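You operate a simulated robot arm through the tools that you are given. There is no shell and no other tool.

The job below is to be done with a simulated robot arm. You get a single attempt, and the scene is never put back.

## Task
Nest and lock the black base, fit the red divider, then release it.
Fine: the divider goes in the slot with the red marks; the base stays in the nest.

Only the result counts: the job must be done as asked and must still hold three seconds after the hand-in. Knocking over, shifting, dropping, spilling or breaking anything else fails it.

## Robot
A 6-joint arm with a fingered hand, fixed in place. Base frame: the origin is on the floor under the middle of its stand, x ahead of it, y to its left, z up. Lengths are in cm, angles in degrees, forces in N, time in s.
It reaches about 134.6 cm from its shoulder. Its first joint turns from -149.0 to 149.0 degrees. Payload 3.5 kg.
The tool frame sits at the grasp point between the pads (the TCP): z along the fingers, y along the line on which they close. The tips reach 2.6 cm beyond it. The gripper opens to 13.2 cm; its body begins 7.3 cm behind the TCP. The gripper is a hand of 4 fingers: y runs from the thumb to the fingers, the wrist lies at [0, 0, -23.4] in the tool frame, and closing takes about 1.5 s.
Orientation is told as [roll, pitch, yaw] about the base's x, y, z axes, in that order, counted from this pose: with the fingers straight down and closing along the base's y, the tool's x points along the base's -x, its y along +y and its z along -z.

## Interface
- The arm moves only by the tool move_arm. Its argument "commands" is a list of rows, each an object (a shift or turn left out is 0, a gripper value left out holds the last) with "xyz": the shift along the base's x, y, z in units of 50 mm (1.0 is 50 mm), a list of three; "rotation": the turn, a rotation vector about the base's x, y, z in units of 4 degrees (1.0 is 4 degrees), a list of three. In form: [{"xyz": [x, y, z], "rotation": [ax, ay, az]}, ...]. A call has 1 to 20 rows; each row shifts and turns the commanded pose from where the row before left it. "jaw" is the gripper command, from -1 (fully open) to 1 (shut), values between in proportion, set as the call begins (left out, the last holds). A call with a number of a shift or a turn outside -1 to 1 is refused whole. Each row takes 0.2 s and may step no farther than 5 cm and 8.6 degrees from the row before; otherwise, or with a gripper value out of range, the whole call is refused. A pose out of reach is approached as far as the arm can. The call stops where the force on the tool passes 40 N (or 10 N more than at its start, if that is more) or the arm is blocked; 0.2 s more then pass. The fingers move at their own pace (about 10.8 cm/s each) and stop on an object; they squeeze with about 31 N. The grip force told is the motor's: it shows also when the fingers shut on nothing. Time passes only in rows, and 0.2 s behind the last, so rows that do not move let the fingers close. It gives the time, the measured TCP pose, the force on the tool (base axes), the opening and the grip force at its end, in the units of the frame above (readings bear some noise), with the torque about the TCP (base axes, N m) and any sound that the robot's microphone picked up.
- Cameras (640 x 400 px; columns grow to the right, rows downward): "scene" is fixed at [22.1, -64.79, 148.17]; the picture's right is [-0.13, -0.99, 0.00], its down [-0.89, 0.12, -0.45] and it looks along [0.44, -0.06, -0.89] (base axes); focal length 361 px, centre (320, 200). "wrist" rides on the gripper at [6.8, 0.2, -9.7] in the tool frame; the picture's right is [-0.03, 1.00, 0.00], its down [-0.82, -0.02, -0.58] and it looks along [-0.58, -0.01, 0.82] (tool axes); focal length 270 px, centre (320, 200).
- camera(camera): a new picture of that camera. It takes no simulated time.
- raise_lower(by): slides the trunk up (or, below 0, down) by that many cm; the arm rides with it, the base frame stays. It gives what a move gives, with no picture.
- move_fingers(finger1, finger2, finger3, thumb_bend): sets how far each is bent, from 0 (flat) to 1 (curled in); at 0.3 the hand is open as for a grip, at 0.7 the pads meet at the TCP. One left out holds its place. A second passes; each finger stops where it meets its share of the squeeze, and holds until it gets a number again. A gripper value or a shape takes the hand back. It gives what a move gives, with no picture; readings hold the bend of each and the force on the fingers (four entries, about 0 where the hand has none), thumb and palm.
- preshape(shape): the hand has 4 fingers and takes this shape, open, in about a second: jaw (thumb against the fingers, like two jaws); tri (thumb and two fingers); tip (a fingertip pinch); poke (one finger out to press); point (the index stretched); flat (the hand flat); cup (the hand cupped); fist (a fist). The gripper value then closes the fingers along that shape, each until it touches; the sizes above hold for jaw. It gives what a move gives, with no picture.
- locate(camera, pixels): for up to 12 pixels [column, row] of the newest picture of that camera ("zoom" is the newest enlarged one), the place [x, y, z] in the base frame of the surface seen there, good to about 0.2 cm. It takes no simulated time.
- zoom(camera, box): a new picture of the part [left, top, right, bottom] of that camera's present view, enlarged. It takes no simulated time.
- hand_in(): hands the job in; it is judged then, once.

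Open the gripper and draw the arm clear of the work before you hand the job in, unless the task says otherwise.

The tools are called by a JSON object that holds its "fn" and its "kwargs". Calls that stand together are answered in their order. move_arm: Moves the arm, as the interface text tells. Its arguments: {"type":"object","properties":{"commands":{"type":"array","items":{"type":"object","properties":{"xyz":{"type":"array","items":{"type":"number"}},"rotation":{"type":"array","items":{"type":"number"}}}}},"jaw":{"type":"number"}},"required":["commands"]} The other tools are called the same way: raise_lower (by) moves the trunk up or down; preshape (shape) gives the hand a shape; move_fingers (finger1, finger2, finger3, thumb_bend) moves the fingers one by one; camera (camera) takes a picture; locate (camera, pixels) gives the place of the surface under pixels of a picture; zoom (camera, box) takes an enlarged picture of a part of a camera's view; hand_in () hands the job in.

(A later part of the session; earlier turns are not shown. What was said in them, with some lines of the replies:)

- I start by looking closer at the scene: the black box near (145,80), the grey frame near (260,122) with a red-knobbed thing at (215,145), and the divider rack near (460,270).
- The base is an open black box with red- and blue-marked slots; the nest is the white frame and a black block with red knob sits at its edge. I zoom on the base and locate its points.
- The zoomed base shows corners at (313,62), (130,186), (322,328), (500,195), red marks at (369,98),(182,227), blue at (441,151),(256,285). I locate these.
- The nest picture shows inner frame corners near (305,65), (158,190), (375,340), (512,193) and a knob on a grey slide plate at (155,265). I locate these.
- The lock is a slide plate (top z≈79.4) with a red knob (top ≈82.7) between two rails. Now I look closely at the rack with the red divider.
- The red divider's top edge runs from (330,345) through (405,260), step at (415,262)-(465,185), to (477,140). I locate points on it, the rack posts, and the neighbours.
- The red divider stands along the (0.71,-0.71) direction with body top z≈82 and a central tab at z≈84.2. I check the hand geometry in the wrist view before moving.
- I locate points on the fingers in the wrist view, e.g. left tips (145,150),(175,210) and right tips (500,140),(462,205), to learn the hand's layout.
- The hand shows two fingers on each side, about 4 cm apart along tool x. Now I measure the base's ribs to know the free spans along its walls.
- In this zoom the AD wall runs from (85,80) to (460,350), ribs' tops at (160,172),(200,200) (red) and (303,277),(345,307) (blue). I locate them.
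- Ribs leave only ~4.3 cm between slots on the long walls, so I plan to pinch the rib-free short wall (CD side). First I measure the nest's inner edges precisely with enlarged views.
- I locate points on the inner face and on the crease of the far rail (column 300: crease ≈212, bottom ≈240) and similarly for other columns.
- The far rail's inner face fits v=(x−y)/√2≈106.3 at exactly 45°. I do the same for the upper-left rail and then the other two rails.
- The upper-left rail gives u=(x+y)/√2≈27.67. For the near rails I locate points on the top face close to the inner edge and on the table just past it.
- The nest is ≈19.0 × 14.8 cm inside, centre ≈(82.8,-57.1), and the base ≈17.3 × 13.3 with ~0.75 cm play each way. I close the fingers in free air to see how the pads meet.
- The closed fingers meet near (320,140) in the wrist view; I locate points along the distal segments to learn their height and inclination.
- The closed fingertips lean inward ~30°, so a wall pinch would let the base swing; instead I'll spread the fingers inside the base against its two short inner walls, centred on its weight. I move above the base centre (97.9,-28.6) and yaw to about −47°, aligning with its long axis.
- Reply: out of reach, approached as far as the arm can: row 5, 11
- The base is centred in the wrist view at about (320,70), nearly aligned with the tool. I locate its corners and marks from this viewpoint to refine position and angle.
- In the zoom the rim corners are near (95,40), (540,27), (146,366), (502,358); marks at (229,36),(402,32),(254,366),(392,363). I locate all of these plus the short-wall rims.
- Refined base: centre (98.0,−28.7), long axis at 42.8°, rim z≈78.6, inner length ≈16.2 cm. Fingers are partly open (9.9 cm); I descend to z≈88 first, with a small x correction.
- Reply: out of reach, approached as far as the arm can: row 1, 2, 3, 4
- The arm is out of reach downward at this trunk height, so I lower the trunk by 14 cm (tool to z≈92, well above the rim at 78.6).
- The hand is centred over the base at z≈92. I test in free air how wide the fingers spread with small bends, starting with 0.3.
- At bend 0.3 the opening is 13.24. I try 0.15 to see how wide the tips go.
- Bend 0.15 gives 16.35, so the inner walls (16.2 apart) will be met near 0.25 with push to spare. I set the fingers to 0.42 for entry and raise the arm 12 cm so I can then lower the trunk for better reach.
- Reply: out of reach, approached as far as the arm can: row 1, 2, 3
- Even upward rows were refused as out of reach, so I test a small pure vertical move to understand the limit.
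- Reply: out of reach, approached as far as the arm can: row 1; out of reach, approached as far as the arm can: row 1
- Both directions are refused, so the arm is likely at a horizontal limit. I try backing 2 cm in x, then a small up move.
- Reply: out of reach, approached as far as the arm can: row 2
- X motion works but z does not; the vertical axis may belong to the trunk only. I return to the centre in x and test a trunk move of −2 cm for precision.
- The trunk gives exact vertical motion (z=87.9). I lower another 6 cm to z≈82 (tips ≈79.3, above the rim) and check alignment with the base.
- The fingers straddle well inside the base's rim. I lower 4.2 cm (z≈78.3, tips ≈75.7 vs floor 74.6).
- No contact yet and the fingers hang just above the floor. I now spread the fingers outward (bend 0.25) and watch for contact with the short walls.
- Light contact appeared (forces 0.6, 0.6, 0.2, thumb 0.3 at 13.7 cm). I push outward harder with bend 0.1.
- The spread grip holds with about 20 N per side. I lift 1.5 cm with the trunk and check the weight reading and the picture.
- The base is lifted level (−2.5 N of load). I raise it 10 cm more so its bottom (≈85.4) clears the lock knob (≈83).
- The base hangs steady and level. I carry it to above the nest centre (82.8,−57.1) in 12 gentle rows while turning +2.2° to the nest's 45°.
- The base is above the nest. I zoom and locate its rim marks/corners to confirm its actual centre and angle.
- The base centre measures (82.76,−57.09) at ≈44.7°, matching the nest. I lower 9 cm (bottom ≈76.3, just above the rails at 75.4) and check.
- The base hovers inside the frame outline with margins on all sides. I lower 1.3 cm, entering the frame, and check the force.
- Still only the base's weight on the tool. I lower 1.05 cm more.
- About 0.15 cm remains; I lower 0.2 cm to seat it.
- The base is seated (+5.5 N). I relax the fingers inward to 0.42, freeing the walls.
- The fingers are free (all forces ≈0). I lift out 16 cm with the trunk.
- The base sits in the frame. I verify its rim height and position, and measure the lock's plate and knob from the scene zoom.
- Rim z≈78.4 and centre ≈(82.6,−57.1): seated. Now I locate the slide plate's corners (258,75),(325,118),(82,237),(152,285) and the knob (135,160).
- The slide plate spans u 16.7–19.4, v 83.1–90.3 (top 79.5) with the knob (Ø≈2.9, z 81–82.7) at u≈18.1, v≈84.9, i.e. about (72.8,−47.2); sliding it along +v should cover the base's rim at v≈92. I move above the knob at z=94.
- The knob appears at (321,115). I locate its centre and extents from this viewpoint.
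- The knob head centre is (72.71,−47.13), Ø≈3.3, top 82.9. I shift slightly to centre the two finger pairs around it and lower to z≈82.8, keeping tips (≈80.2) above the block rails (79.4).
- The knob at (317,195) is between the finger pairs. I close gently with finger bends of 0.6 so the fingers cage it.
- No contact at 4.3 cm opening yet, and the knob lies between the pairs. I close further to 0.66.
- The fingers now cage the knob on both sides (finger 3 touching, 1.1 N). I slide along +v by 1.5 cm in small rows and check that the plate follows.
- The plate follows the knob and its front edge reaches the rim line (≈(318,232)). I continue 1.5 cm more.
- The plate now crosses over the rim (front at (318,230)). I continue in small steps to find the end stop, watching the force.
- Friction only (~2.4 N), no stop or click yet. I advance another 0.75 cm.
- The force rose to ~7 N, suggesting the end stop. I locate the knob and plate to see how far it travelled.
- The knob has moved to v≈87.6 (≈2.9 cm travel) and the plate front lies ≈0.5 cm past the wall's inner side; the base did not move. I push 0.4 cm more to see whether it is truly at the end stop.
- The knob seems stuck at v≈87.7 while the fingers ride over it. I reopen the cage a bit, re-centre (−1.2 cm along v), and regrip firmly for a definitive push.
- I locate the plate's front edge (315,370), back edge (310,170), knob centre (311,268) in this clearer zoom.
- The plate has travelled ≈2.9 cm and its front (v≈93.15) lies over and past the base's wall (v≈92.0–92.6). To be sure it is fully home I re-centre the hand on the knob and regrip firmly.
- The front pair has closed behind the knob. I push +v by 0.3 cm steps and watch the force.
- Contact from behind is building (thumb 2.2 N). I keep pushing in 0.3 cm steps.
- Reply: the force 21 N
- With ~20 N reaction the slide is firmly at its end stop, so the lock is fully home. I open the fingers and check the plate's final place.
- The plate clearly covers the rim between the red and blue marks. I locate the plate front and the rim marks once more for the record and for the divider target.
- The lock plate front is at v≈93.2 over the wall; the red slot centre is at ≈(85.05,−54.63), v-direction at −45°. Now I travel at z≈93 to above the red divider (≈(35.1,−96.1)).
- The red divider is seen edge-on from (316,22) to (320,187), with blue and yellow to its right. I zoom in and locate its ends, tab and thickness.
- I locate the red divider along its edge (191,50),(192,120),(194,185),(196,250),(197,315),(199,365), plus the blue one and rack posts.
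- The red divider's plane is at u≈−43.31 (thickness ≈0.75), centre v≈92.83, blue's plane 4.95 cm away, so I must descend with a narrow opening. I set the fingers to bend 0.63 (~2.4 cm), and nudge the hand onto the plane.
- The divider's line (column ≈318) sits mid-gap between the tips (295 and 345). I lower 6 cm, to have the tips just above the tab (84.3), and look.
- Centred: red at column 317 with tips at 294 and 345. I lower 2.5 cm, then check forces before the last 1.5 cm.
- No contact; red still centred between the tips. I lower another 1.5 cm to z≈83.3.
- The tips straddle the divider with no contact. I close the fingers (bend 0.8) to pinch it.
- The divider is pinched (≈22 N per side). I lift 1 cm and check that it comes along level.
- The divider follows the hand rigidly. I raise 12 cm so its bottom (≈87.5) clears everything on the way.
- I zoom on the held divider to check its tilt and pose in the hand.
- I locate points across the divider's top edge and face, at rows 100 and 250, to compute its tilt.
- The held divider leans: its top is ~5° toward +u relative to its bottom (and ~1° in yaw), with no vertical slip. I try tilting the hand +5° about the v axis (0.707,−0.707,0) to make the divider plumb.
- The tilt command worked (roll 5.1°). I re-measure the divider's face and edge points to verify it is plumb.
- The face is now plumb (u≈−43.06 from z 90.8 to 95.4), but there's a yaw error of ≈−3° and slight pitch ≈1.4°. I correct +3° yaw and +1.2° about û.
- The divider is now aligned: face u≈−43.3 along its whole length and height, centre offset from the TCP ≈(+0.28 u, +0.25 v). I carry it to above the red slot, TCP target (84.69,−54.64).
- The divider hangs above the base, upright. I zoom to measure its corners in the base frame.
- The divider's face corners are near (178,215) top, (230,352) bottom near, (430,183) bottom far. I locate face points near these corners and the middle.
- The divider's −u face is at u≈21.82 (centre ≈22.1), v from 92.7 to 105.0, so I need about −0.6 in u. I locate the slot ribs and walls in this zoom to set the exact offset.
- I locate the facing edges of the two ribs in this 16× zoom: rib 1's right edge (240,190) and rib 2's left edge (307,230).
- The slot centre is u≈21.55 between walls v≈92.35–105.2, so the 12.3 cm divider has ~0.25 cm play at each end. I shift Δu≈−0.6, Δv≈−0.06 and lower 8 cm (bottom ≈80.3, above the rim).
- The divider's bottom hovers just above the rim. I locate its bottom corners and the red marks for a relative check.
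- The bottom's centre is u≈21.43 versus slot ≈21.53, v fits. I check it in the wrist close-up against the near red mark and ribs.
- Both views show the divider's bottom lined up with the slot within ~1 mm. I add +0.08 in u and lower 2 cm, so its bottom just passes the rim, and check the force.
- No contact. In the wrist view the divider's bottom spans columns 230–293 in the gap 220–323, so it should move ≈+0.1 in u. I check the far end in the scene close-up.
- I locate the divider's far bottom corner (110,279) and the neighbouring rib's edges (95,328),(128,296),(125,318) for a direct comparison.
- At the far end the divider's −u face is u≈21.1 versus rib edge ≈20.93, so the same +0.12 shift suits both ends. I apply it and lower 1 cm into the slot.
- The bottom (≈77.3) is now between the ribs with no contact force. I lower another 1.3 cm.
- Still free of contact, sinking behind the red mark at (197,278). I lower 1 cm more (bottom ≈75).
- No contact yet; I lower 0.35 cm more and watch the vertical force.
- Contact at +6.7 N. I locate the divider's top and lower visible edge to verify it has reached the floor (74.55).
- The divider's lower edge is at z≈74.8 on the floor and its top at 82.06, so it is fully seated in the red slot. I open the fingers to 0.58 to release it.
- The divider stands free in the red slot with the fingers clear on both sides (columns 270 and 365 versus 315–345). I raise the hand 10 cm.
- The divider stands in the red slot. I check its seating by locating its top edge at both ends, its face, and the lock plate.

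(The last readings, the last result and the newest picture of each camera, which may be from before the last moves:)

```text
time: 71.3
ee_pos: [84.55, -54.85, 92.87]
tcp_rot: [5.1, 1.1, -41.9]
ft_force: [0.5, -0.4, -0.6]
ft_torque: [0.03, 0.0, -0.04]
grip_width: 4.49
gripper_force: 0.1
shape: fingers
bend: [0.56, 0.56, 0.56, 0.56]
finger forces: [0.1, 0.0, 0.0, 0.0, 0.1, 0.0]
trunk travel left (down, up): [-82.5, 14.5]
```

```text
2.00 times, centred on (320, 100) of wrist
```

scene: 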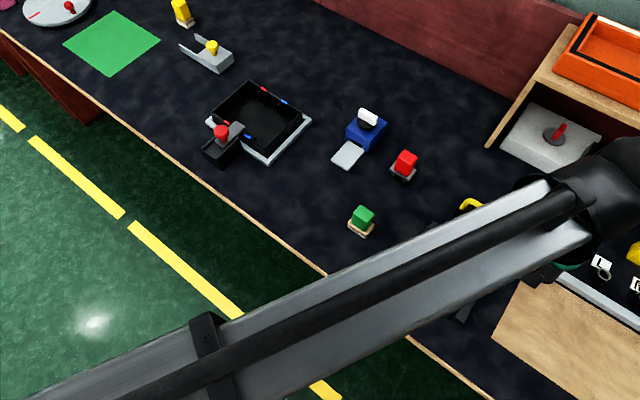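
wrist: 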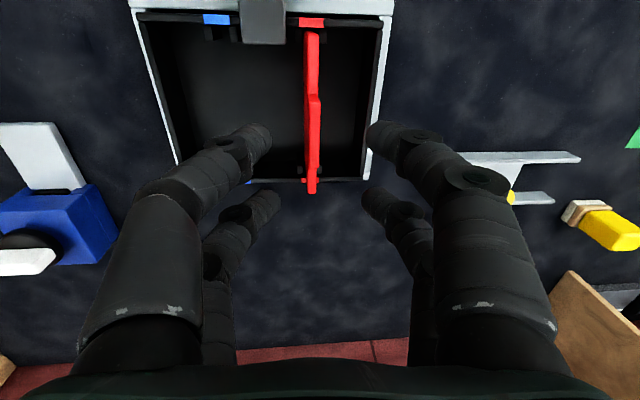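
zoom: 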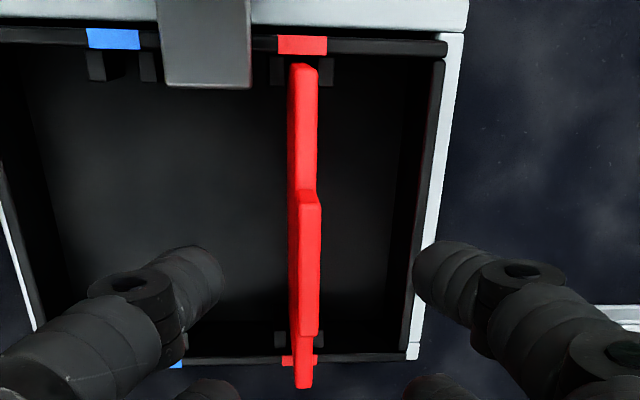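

Both ends of the divider's top are at z≈81.9, seated, and the lock still holds the rim. The task then says to release it: having locked the base for the fitting, I now unlock it (leaving it in the nest), so I straighten the hand and move above the knob at ≈(74.5,−48.9).

{"fn": "move_arm", "kwargs": {"commands": [{"xyz": [-0.4, 0.236, 0], "rotation": [-0.1, -0.1, -0.38]}, {"xyz": [-0.4, 0.236, 0], "rotation": [-0.1, -0.1, -0.38]}, {"xyz": [-0.4, 0.236, 0], "rotation": [-0.3, 0.3, 0]}, {"xyz": [-0.4, 0.236, 0], "rotation": [-0.3, 0.3, 0]}, {"xyz": [-0.4, 0.236, 0], "rotation": [-0.3, 0.3, 0]}, {}, {}]}}

{"fn": "camera", "kwargs": {"camera": "wrist"}}

{"fn": "camera", "kwargs": {"camera": "scene"}}

```text
time: 72.9
ee_pos: [74.5, -48.96, 92.61]
tcp_rot: [0.0, 0.0, -44.9]
ft_force: [-0.6, 0.1, 0.0]
ft_torque: [-0.03, -0.02, -0.02]
grip_width: 4.53
gripper_force: 0.0
shape: fingers
bend: [0.56, 0.56, 0.56, 0.56]
finger forces: [0.1, 0.0, 0.0, 0.1, 0.0, 0.1]
trunk travel left (down, up): [-82.5, 14.5]
```

```text
taken
```

wrist: 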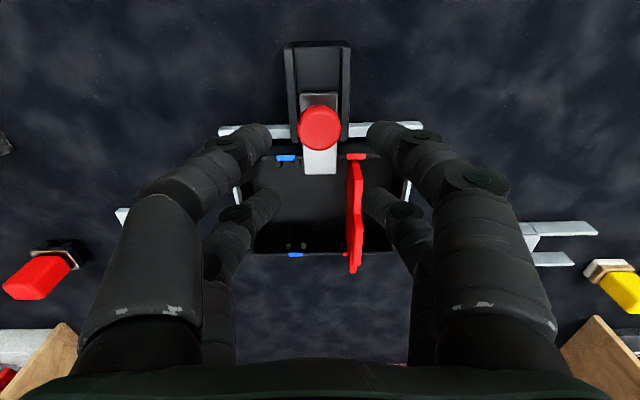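

```text
taken
```

scene: 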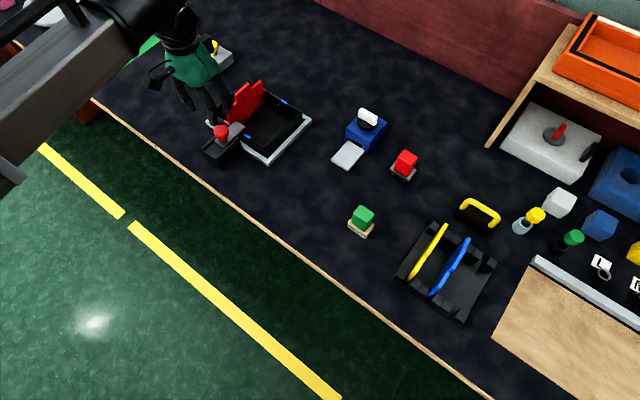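

The knob is at (320,127), the divider (355,215) is well beyond the finger zone. I locate the knob and widen the fingers to 0.5 for a safe descent.

{"fn": "locate", "kwargs": {"camera": "wrist", "pixels": [[320, 127], [303, 127], [337, 127], [320, 110], [320, 144], [355, 165], [320, 168], [318, 98]]}}

{"fn": "move_fingers", "kwargs": {"finger1": 0.5, "finger2": 0.5, "finger3": 0.5, "thumb_bend": 0.5}}

```text
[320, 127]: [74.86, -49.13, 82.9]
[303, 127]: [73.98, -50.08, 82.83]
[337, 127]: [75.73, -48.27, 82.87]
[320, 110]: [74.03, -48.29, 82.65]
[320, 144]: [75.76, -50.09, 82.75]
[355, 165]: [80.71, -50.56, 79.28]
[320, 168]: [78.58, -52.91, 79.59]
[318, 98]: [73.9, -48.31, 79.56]
```

```text
time: 73.9
ee_pos: [74.49, -48.99, 92.75]
tcp_rot: [0.0, 0.0, -44.9]
ft_force: [0.1, -0.2, 0.0]
ft_torque: [0.0, -0.01, 0.04]
grip_width: 6.57
gripper_force: 0.0
shape: fingers
bend: [0.5, 0.5, 0.5, 0.5]
finger forces: [0.0, 0.0, 0.1, 0.0, 0.1, 0.1]
trunk travel left (down, up): [-82.5, 14.5]
```

Knob centre (74.86,−49.13), TCP offset −0.37 in v as wanted. I lower 9.8 cm to z≈82.9 around the knob and check.

{"fn": "raise_lower", "kwargs": {"by": -9.8}}

{"fn": "camera", "kwargs": {"camera": "wrist"}}

{"fn": "zoom", "kwargs": {"camera": "scene", "box": [175, 60, 315, 175]}}

```text
time: 75.2
ee_pos: [74.52, -48.9, 82.85]
tcp_rot: [0.1, 0.0, -45.1]
ft_force: [0.4, -1.0, 0.4]
ft_torque: [0.04, 0.0, 0.02]
grip_width: 6.54
gripper_force: 0.1
shape: fingers
bend: [0.5, 0.5, 0.5, 0.5]
finger forces: [0.1, 0.0, 0.0, 0.0, 0.1, 0.1]
trunk travel left (down, up): [-72.7, 24.3]
```

```text
taken
```

wrist: 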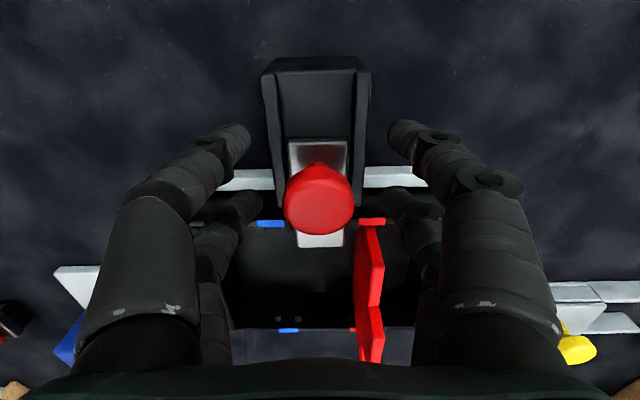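

```text
3.48 times, centred on (245, 118) of scene
```

zoom: 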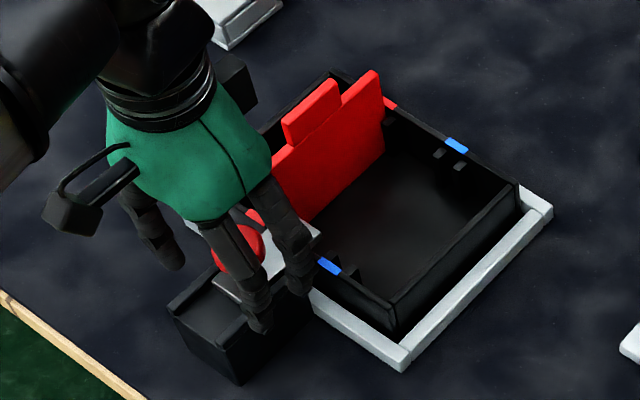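

All clear: the knob is between the pairs and the divider is ≥2 cm away. I close to 0.68 to cage the knob.

{"fn": "move_fingers", "kwargs": {"finger1": 0.67, "finger2": 0.67, "finger3": 0.67, "thumb_bend": 0.67}}

{"fn": "camera", "kwargs": {"camera": "wrist"}}

```text
time: 76.2
ee_pos: [74.47, -48.9, 82.83]
tcp_rot: [0.0, 0.1, -45.0]
ft_force: [-0.2, -0.4, -0.8]
ft_torque: [0.0, 0.01, -0.01]
grip_width: 1.05
gripper_force: 0.9
shape: fingers
bend: [0.67, 0.66, 0.65, 0.67]
finger forces: [0.0, 0.5, 1.4, 0.0, 0.0, 0.0]
trunk travel left (down, up): [-72.7, 24.3]
```

```text
taken
```

wrist: 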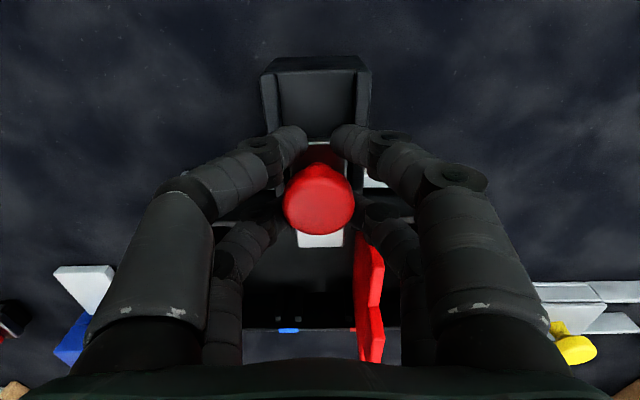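

The knob is caged, with fingers 2 and 3 touching its front. I pull along −v 1.5 cm and check.

{"fn": "move_arm", "kwargs": {"commands": [{"xyz": [-0.0707, 0.0707, 0]}, {"xyz": [-0.0707, 0.0707, 0]}, {"xyz": [-0.0707, 0.0707, 0]}, {}]}}

{"fn": "camera", "kwargs": {"camera": "wrist"}}

```text
time: 77.2
ee_pos: [73.5, -47.89, 82.74]
tcp_rot: [0.0, 0.0, -44.9]
ft_force: [0.6, -1.5, -1.0]
ft_torque: [0.02, -0.03, 0.01]
grip_width: 1.09
gripper_force: 1.4
shape: fingers
bend: [0.67, 0.66, 0.65, 0.67]
finger forces: [0.1, 0.8, 2.1, 0.0, 0.1, 0.0]
trunk travel left (down, up): [-72.7, 24.3]
```

```text
taken
```

wrist: 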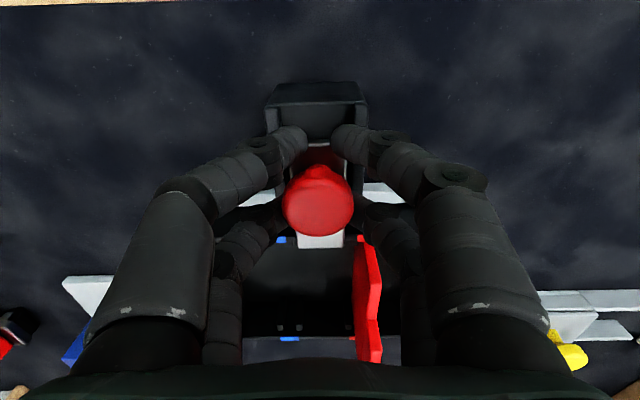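

The slide follows backward with low force. I pull another 1.5 cm.

{"fn": "move_arm", "kwargs": {"commands": [{"xyz": [-0.0707, 0.0707, 0]}, {"xyz": [-0.0707, 0.0707, 0]}, {"xyz": [-0.0707, 0.0707, 0]}, {}]}}

{"fn": "camera", "kwargs": {"camera": "wrist"}}

```text
time: 78.2
ee_pos: [72.41, -46.83, 82.9]
tcp_rot: [-0.1, -0.1, -45.1]
ft_force: [0.7, -1.2, -1.4]
ft_torque: [-0.03, 0.02, 0.04]
grip_width: 1.08
gripper_force: 1.7
shape: fingers
bend: [0.67, 0.66, 0.65, 0.67]
finger forces: [0.0, 0.9, 2.0, 0.0, 0.0, 0.1]
trunk travel left (down, up): [-72.7, 24.3]
```

```text
taken
```

wrist: 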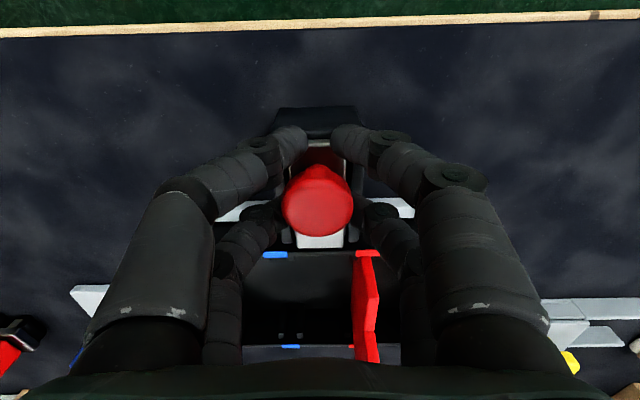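

The slide is near its original place (knob v≈84.7). I pull in 0.25 cm steps until the back stop shows in the force.

{"fn": "move_arm", "kwargs": {"commands": [{"xyz": [-0.0354, 0.0354, 0]}, {}]}}

{"fn": "move_arm", "kwargs": {"commands": [{"xyz": [-0.0354, 0.0354, 0]}, {}]}}

```text
time: 78.8
ee_pos: [72.33, -46.64, 82.9]
tcp_rot: [0.1, 0.0, -45.0]
ft_force: [1.2, -3.0, -2.4]
ft_torque: [-0.02, 0.0, 0.04]
grip_width: 1.09
gripper_force: 1.8
shape: fingers
bend: [0.67, 0.66, 0.65, 0.67]
finger forces: [0.0, 1.3, 2.4, 0.1, 0.0, 0.0]
trunk travel left (down, up): [-72.7, 24.3]
```

```text
time: 79.4
ee_pos: [72.25, -46.41, 82.8]
tcp_rot: [0.0, 0.0, -45.0]
ft_force: [3.7, -5.9, -1.9]
ft_torque: [-0.04, -0.02, 0.02]
grip_width: 1.08
gripper_force: 2.8
shape: fingers
bend: [0.67, 0.66, 0.65, 0.67]
finger forces: [0.0, 1.9, 3.9, 0.0, 0.0, 0.0]
trunk travel left (down, up): [-72.7, 24.3]
```

The reaction rose to ~7 N: the back stop is reached. One more 0.2 cm step to make sure, then I open the fingers.

{"fn": "move_arm", "kwargs": {"commands": [{"xyz": [-0.0283, 0.0283, 0]}, {}]}}

{"fn": "move_fingers", "kwargs": {"finger1": 0.48, "finger2": 0.48, "finger3": 0.48, "thumb_bend": 0.48}}

{"fn": "camera", "kwargs": {"camera": "wrist"}}

```text
time: 80.0
ee_pos: [71.97, -46.32, 82.87]
tcp_rot: [0.0, 0.2, -45.0]
ft_force: [2.8, -3.1, -4.1]
ft_torque: [0.0, 0.03, -0.02]
grip_width: 1.09
gripper_force: 3.2
shape: fingers
bend: [0.67, 0.66, 0.64, 0.67]
finger forces: [0.0, 2.1, 3.6, 0.0, 0.1, 0.0]
trunk travel left (down, up): [-72.7, 24.3]
```

```text
time: 81.0
ee_pos: [72.07, -46.43, 82.87]
tcp_rot: [0.0, 0.0, -45.0]
ft_force: [-0.4, -0.6, -0.3]
ft_torque: [-0.02, -0.02, -0.01]
grip_width: 7.21
gripper_force: 0.0
shape: fingers
bend: [0.48, 0.48, 0.48, 0.48]
finger forces: [0.0, 0.1, 0.1, 0.0, 0.0, 0.0]
trunk travel left (down, up): [-72.7, 24.3]
```

```text
taken
```

wrist: 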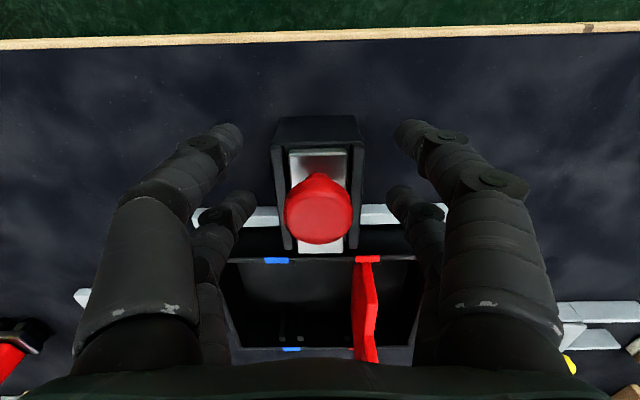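

The slide is back to its start position and the fingers are clear. I raise 12 cm and inspect the whole assembly.

{"fn": "raise_lower", "kwargs": {"by": 12}}

{"fn": "camera", "kwargs": {"camera": "wrist"}}

{"fn": "zoom", "kwargs": {"camera": "scene", "box": [185, 60, 325, 175]}}

```text
time: 82.5
ee_pos: [71.87, -46.28, 94.86]
tcp_rot: [0.0, 0.1, -45.0]
ft_force: [-0.9, 0.3, 0.4]
ft_torque: [-0.01, -0.03, -0.01]
grip_width: 7.21
gripper_force: 0.0
shape: fingers
bend: [0.48, 0.48, 0.48, 0.48]
finger forces: [0.0, 0.1, 0.1, 0.0, 0.0, 0.0]
trunk travel left (down, up): [-84.7, 12.3]
```

```text
taken
```

wrist: 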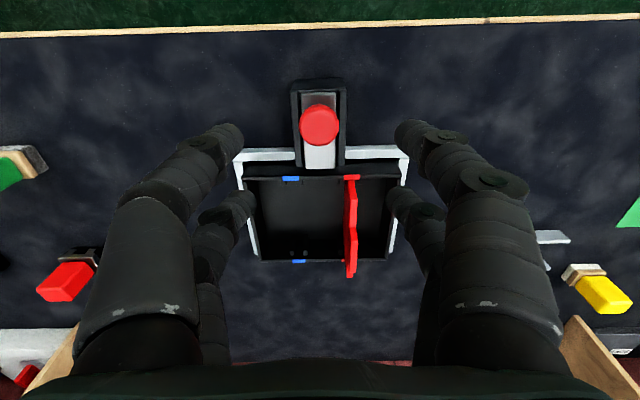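

```text
3.48 times, centred on (255, 118) of scene
```

zoom: 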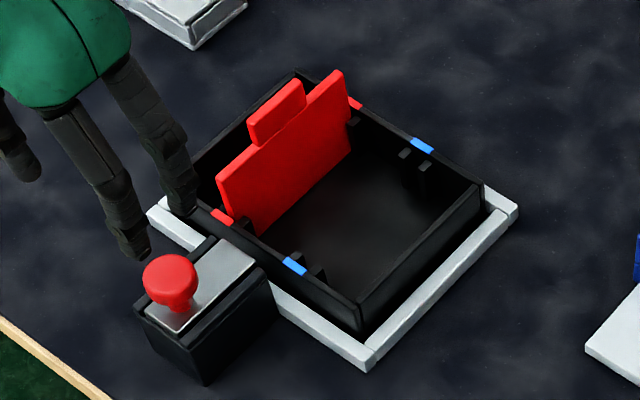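

The lock is open again, the base rests in the nest and the divider stands in the red slot. I verify the plate, base and divider coordinates.

{"fn": "locate", "kwargs": {"camera": "zoom", "pixels": [[218, 238], [252, 258], [222, 216], [294, 266], [355, 103], [422, 146], [220, 180], [338, 78], [250, 125], [345, 150], [170, 268], [300, 180]]}}

{"fn": "camera", "kwargs": {"camera": "scene"}}

```text
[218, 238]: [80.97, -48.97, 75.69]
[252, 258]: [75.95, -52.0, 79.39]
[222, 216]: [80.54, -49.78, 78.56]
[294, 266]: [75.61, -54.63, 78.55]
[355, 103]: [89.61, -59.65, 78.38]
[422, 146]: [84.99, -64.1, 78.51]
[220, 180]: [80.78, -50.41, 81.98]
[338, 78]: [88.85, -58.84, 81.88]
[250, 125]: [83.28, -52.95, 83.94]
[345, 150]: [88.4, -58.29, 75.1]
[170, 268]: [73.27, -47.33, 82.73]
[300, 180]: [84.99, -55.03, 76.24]
```

```text
taken
```

scene: 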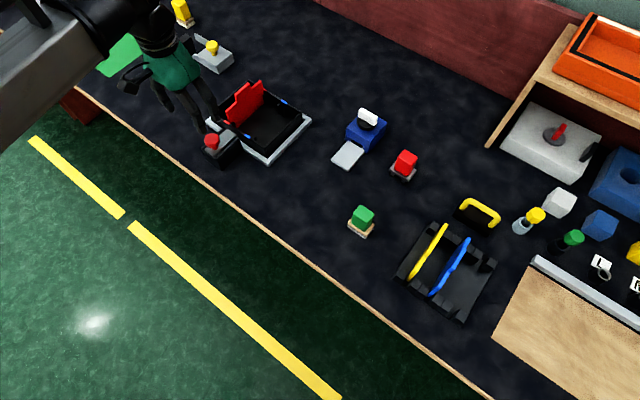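

The plate is fully back (front v≈90.4), the base is unchanged in the nest, and the divider is seated. I open the hand and retreat toward the start position.

{"fn": "move_arm", "kwargs": {"commands": [{"xyz": [-0.82, 0.2, 0]}, {"xyz": [-0.82, 0.2, 0]}, {"xyz": [-0.82, 0.2, 0]}, {"xyz": [-0.82, 0.2, 0]}, {"xyz": [-0.82, 0.2, 0]}, {}, {}, {}, {}], "jaw": -1}}

{"fn": "raise_lower", "kwargs": {"by": 10}}

{"fn": "camera", "kwargs": {"camera": "scene"}}

{"fn": "zoom", "kwargs": {"camera": "scene", "box": [185, 60, 325, 175]}}

```text
time: 84.5
ee_pos: [51.34, -41.46, 94.83]
tcp_rot: [0.1, 0.0, -45.1]
ft_force: [0.6, -0.5, 0.2]
ft_torque: [0.01, 0.02, 0.0]
grip_width: 13.17
gripper_force: 0.1
shape: jaw
bend: [0.3, 0.3, 0.3, 0.3]
finger forces: [0.1, 0.1, 0.1, 0.0, 0.0, 0.0]
trunk travel left (down, up): [-84.7, 12.3]
```

```text
time: 85.8
ee_pos: [51.33, -41.36, 104.85]
tcp_rot: [0.1, 0.1, -45.0]
ft_force: [0.2, 0.0, 0.6]
ft_torque: [0.01, -0.02, 0.0]
grip_width: 13.21
gripper_force: 0.1
shape: jaw
bend: [0.3, 0.3, 0.3, 0.3]
finger forces: [0.1, 0.1, 0.0, 0.0, 0.0, 0.0]
trunk travel left (down, up): [-94.7, 2.3]
```

```text
taken
```

scene: 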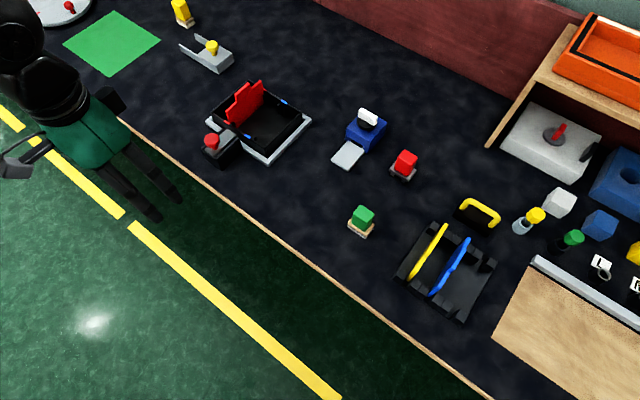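

```text
3.48 times, centred on (255, 118) of scene
```

zoom: 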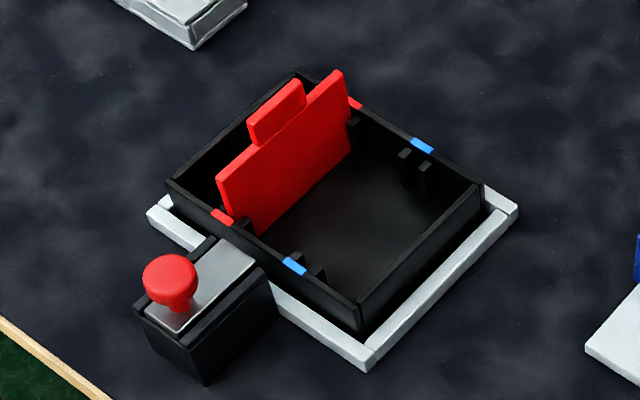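

The final pictures show the base seated in the nest at (260,120), the red divider standing in the red-marked slot, the lock slid back open, the other objects in place and the hand open and clear. I hand the job in.

{"fn": "hand_in", "kwargs": {}}

```text
The job is handed in.
```

The job is handed in: the black base sits in the nest and the red divider stands in the red-marked slot. The lock is open again.

- **Base:** I lifted it by spreading the fingers inside it, set it down in the nest, and slid the lock plate over its rim until it hit the end stop.
- **Divider:** I took it from the rack and lowered it into the red slot while the base was locked. Both ends of its top edge measure about 81.9 cm high, so it is sitting level. It stayed put when I let go.
- **Lock:** I read "then release it" as unlocking the base and leaving it in the nest. So I slid the plate back to where it started. If you meant only letting go of the divider, the lock should have stayed shut and this is wrong.

In the last pictures the other objects look undisturbed, and the hand is open and clear of the work.
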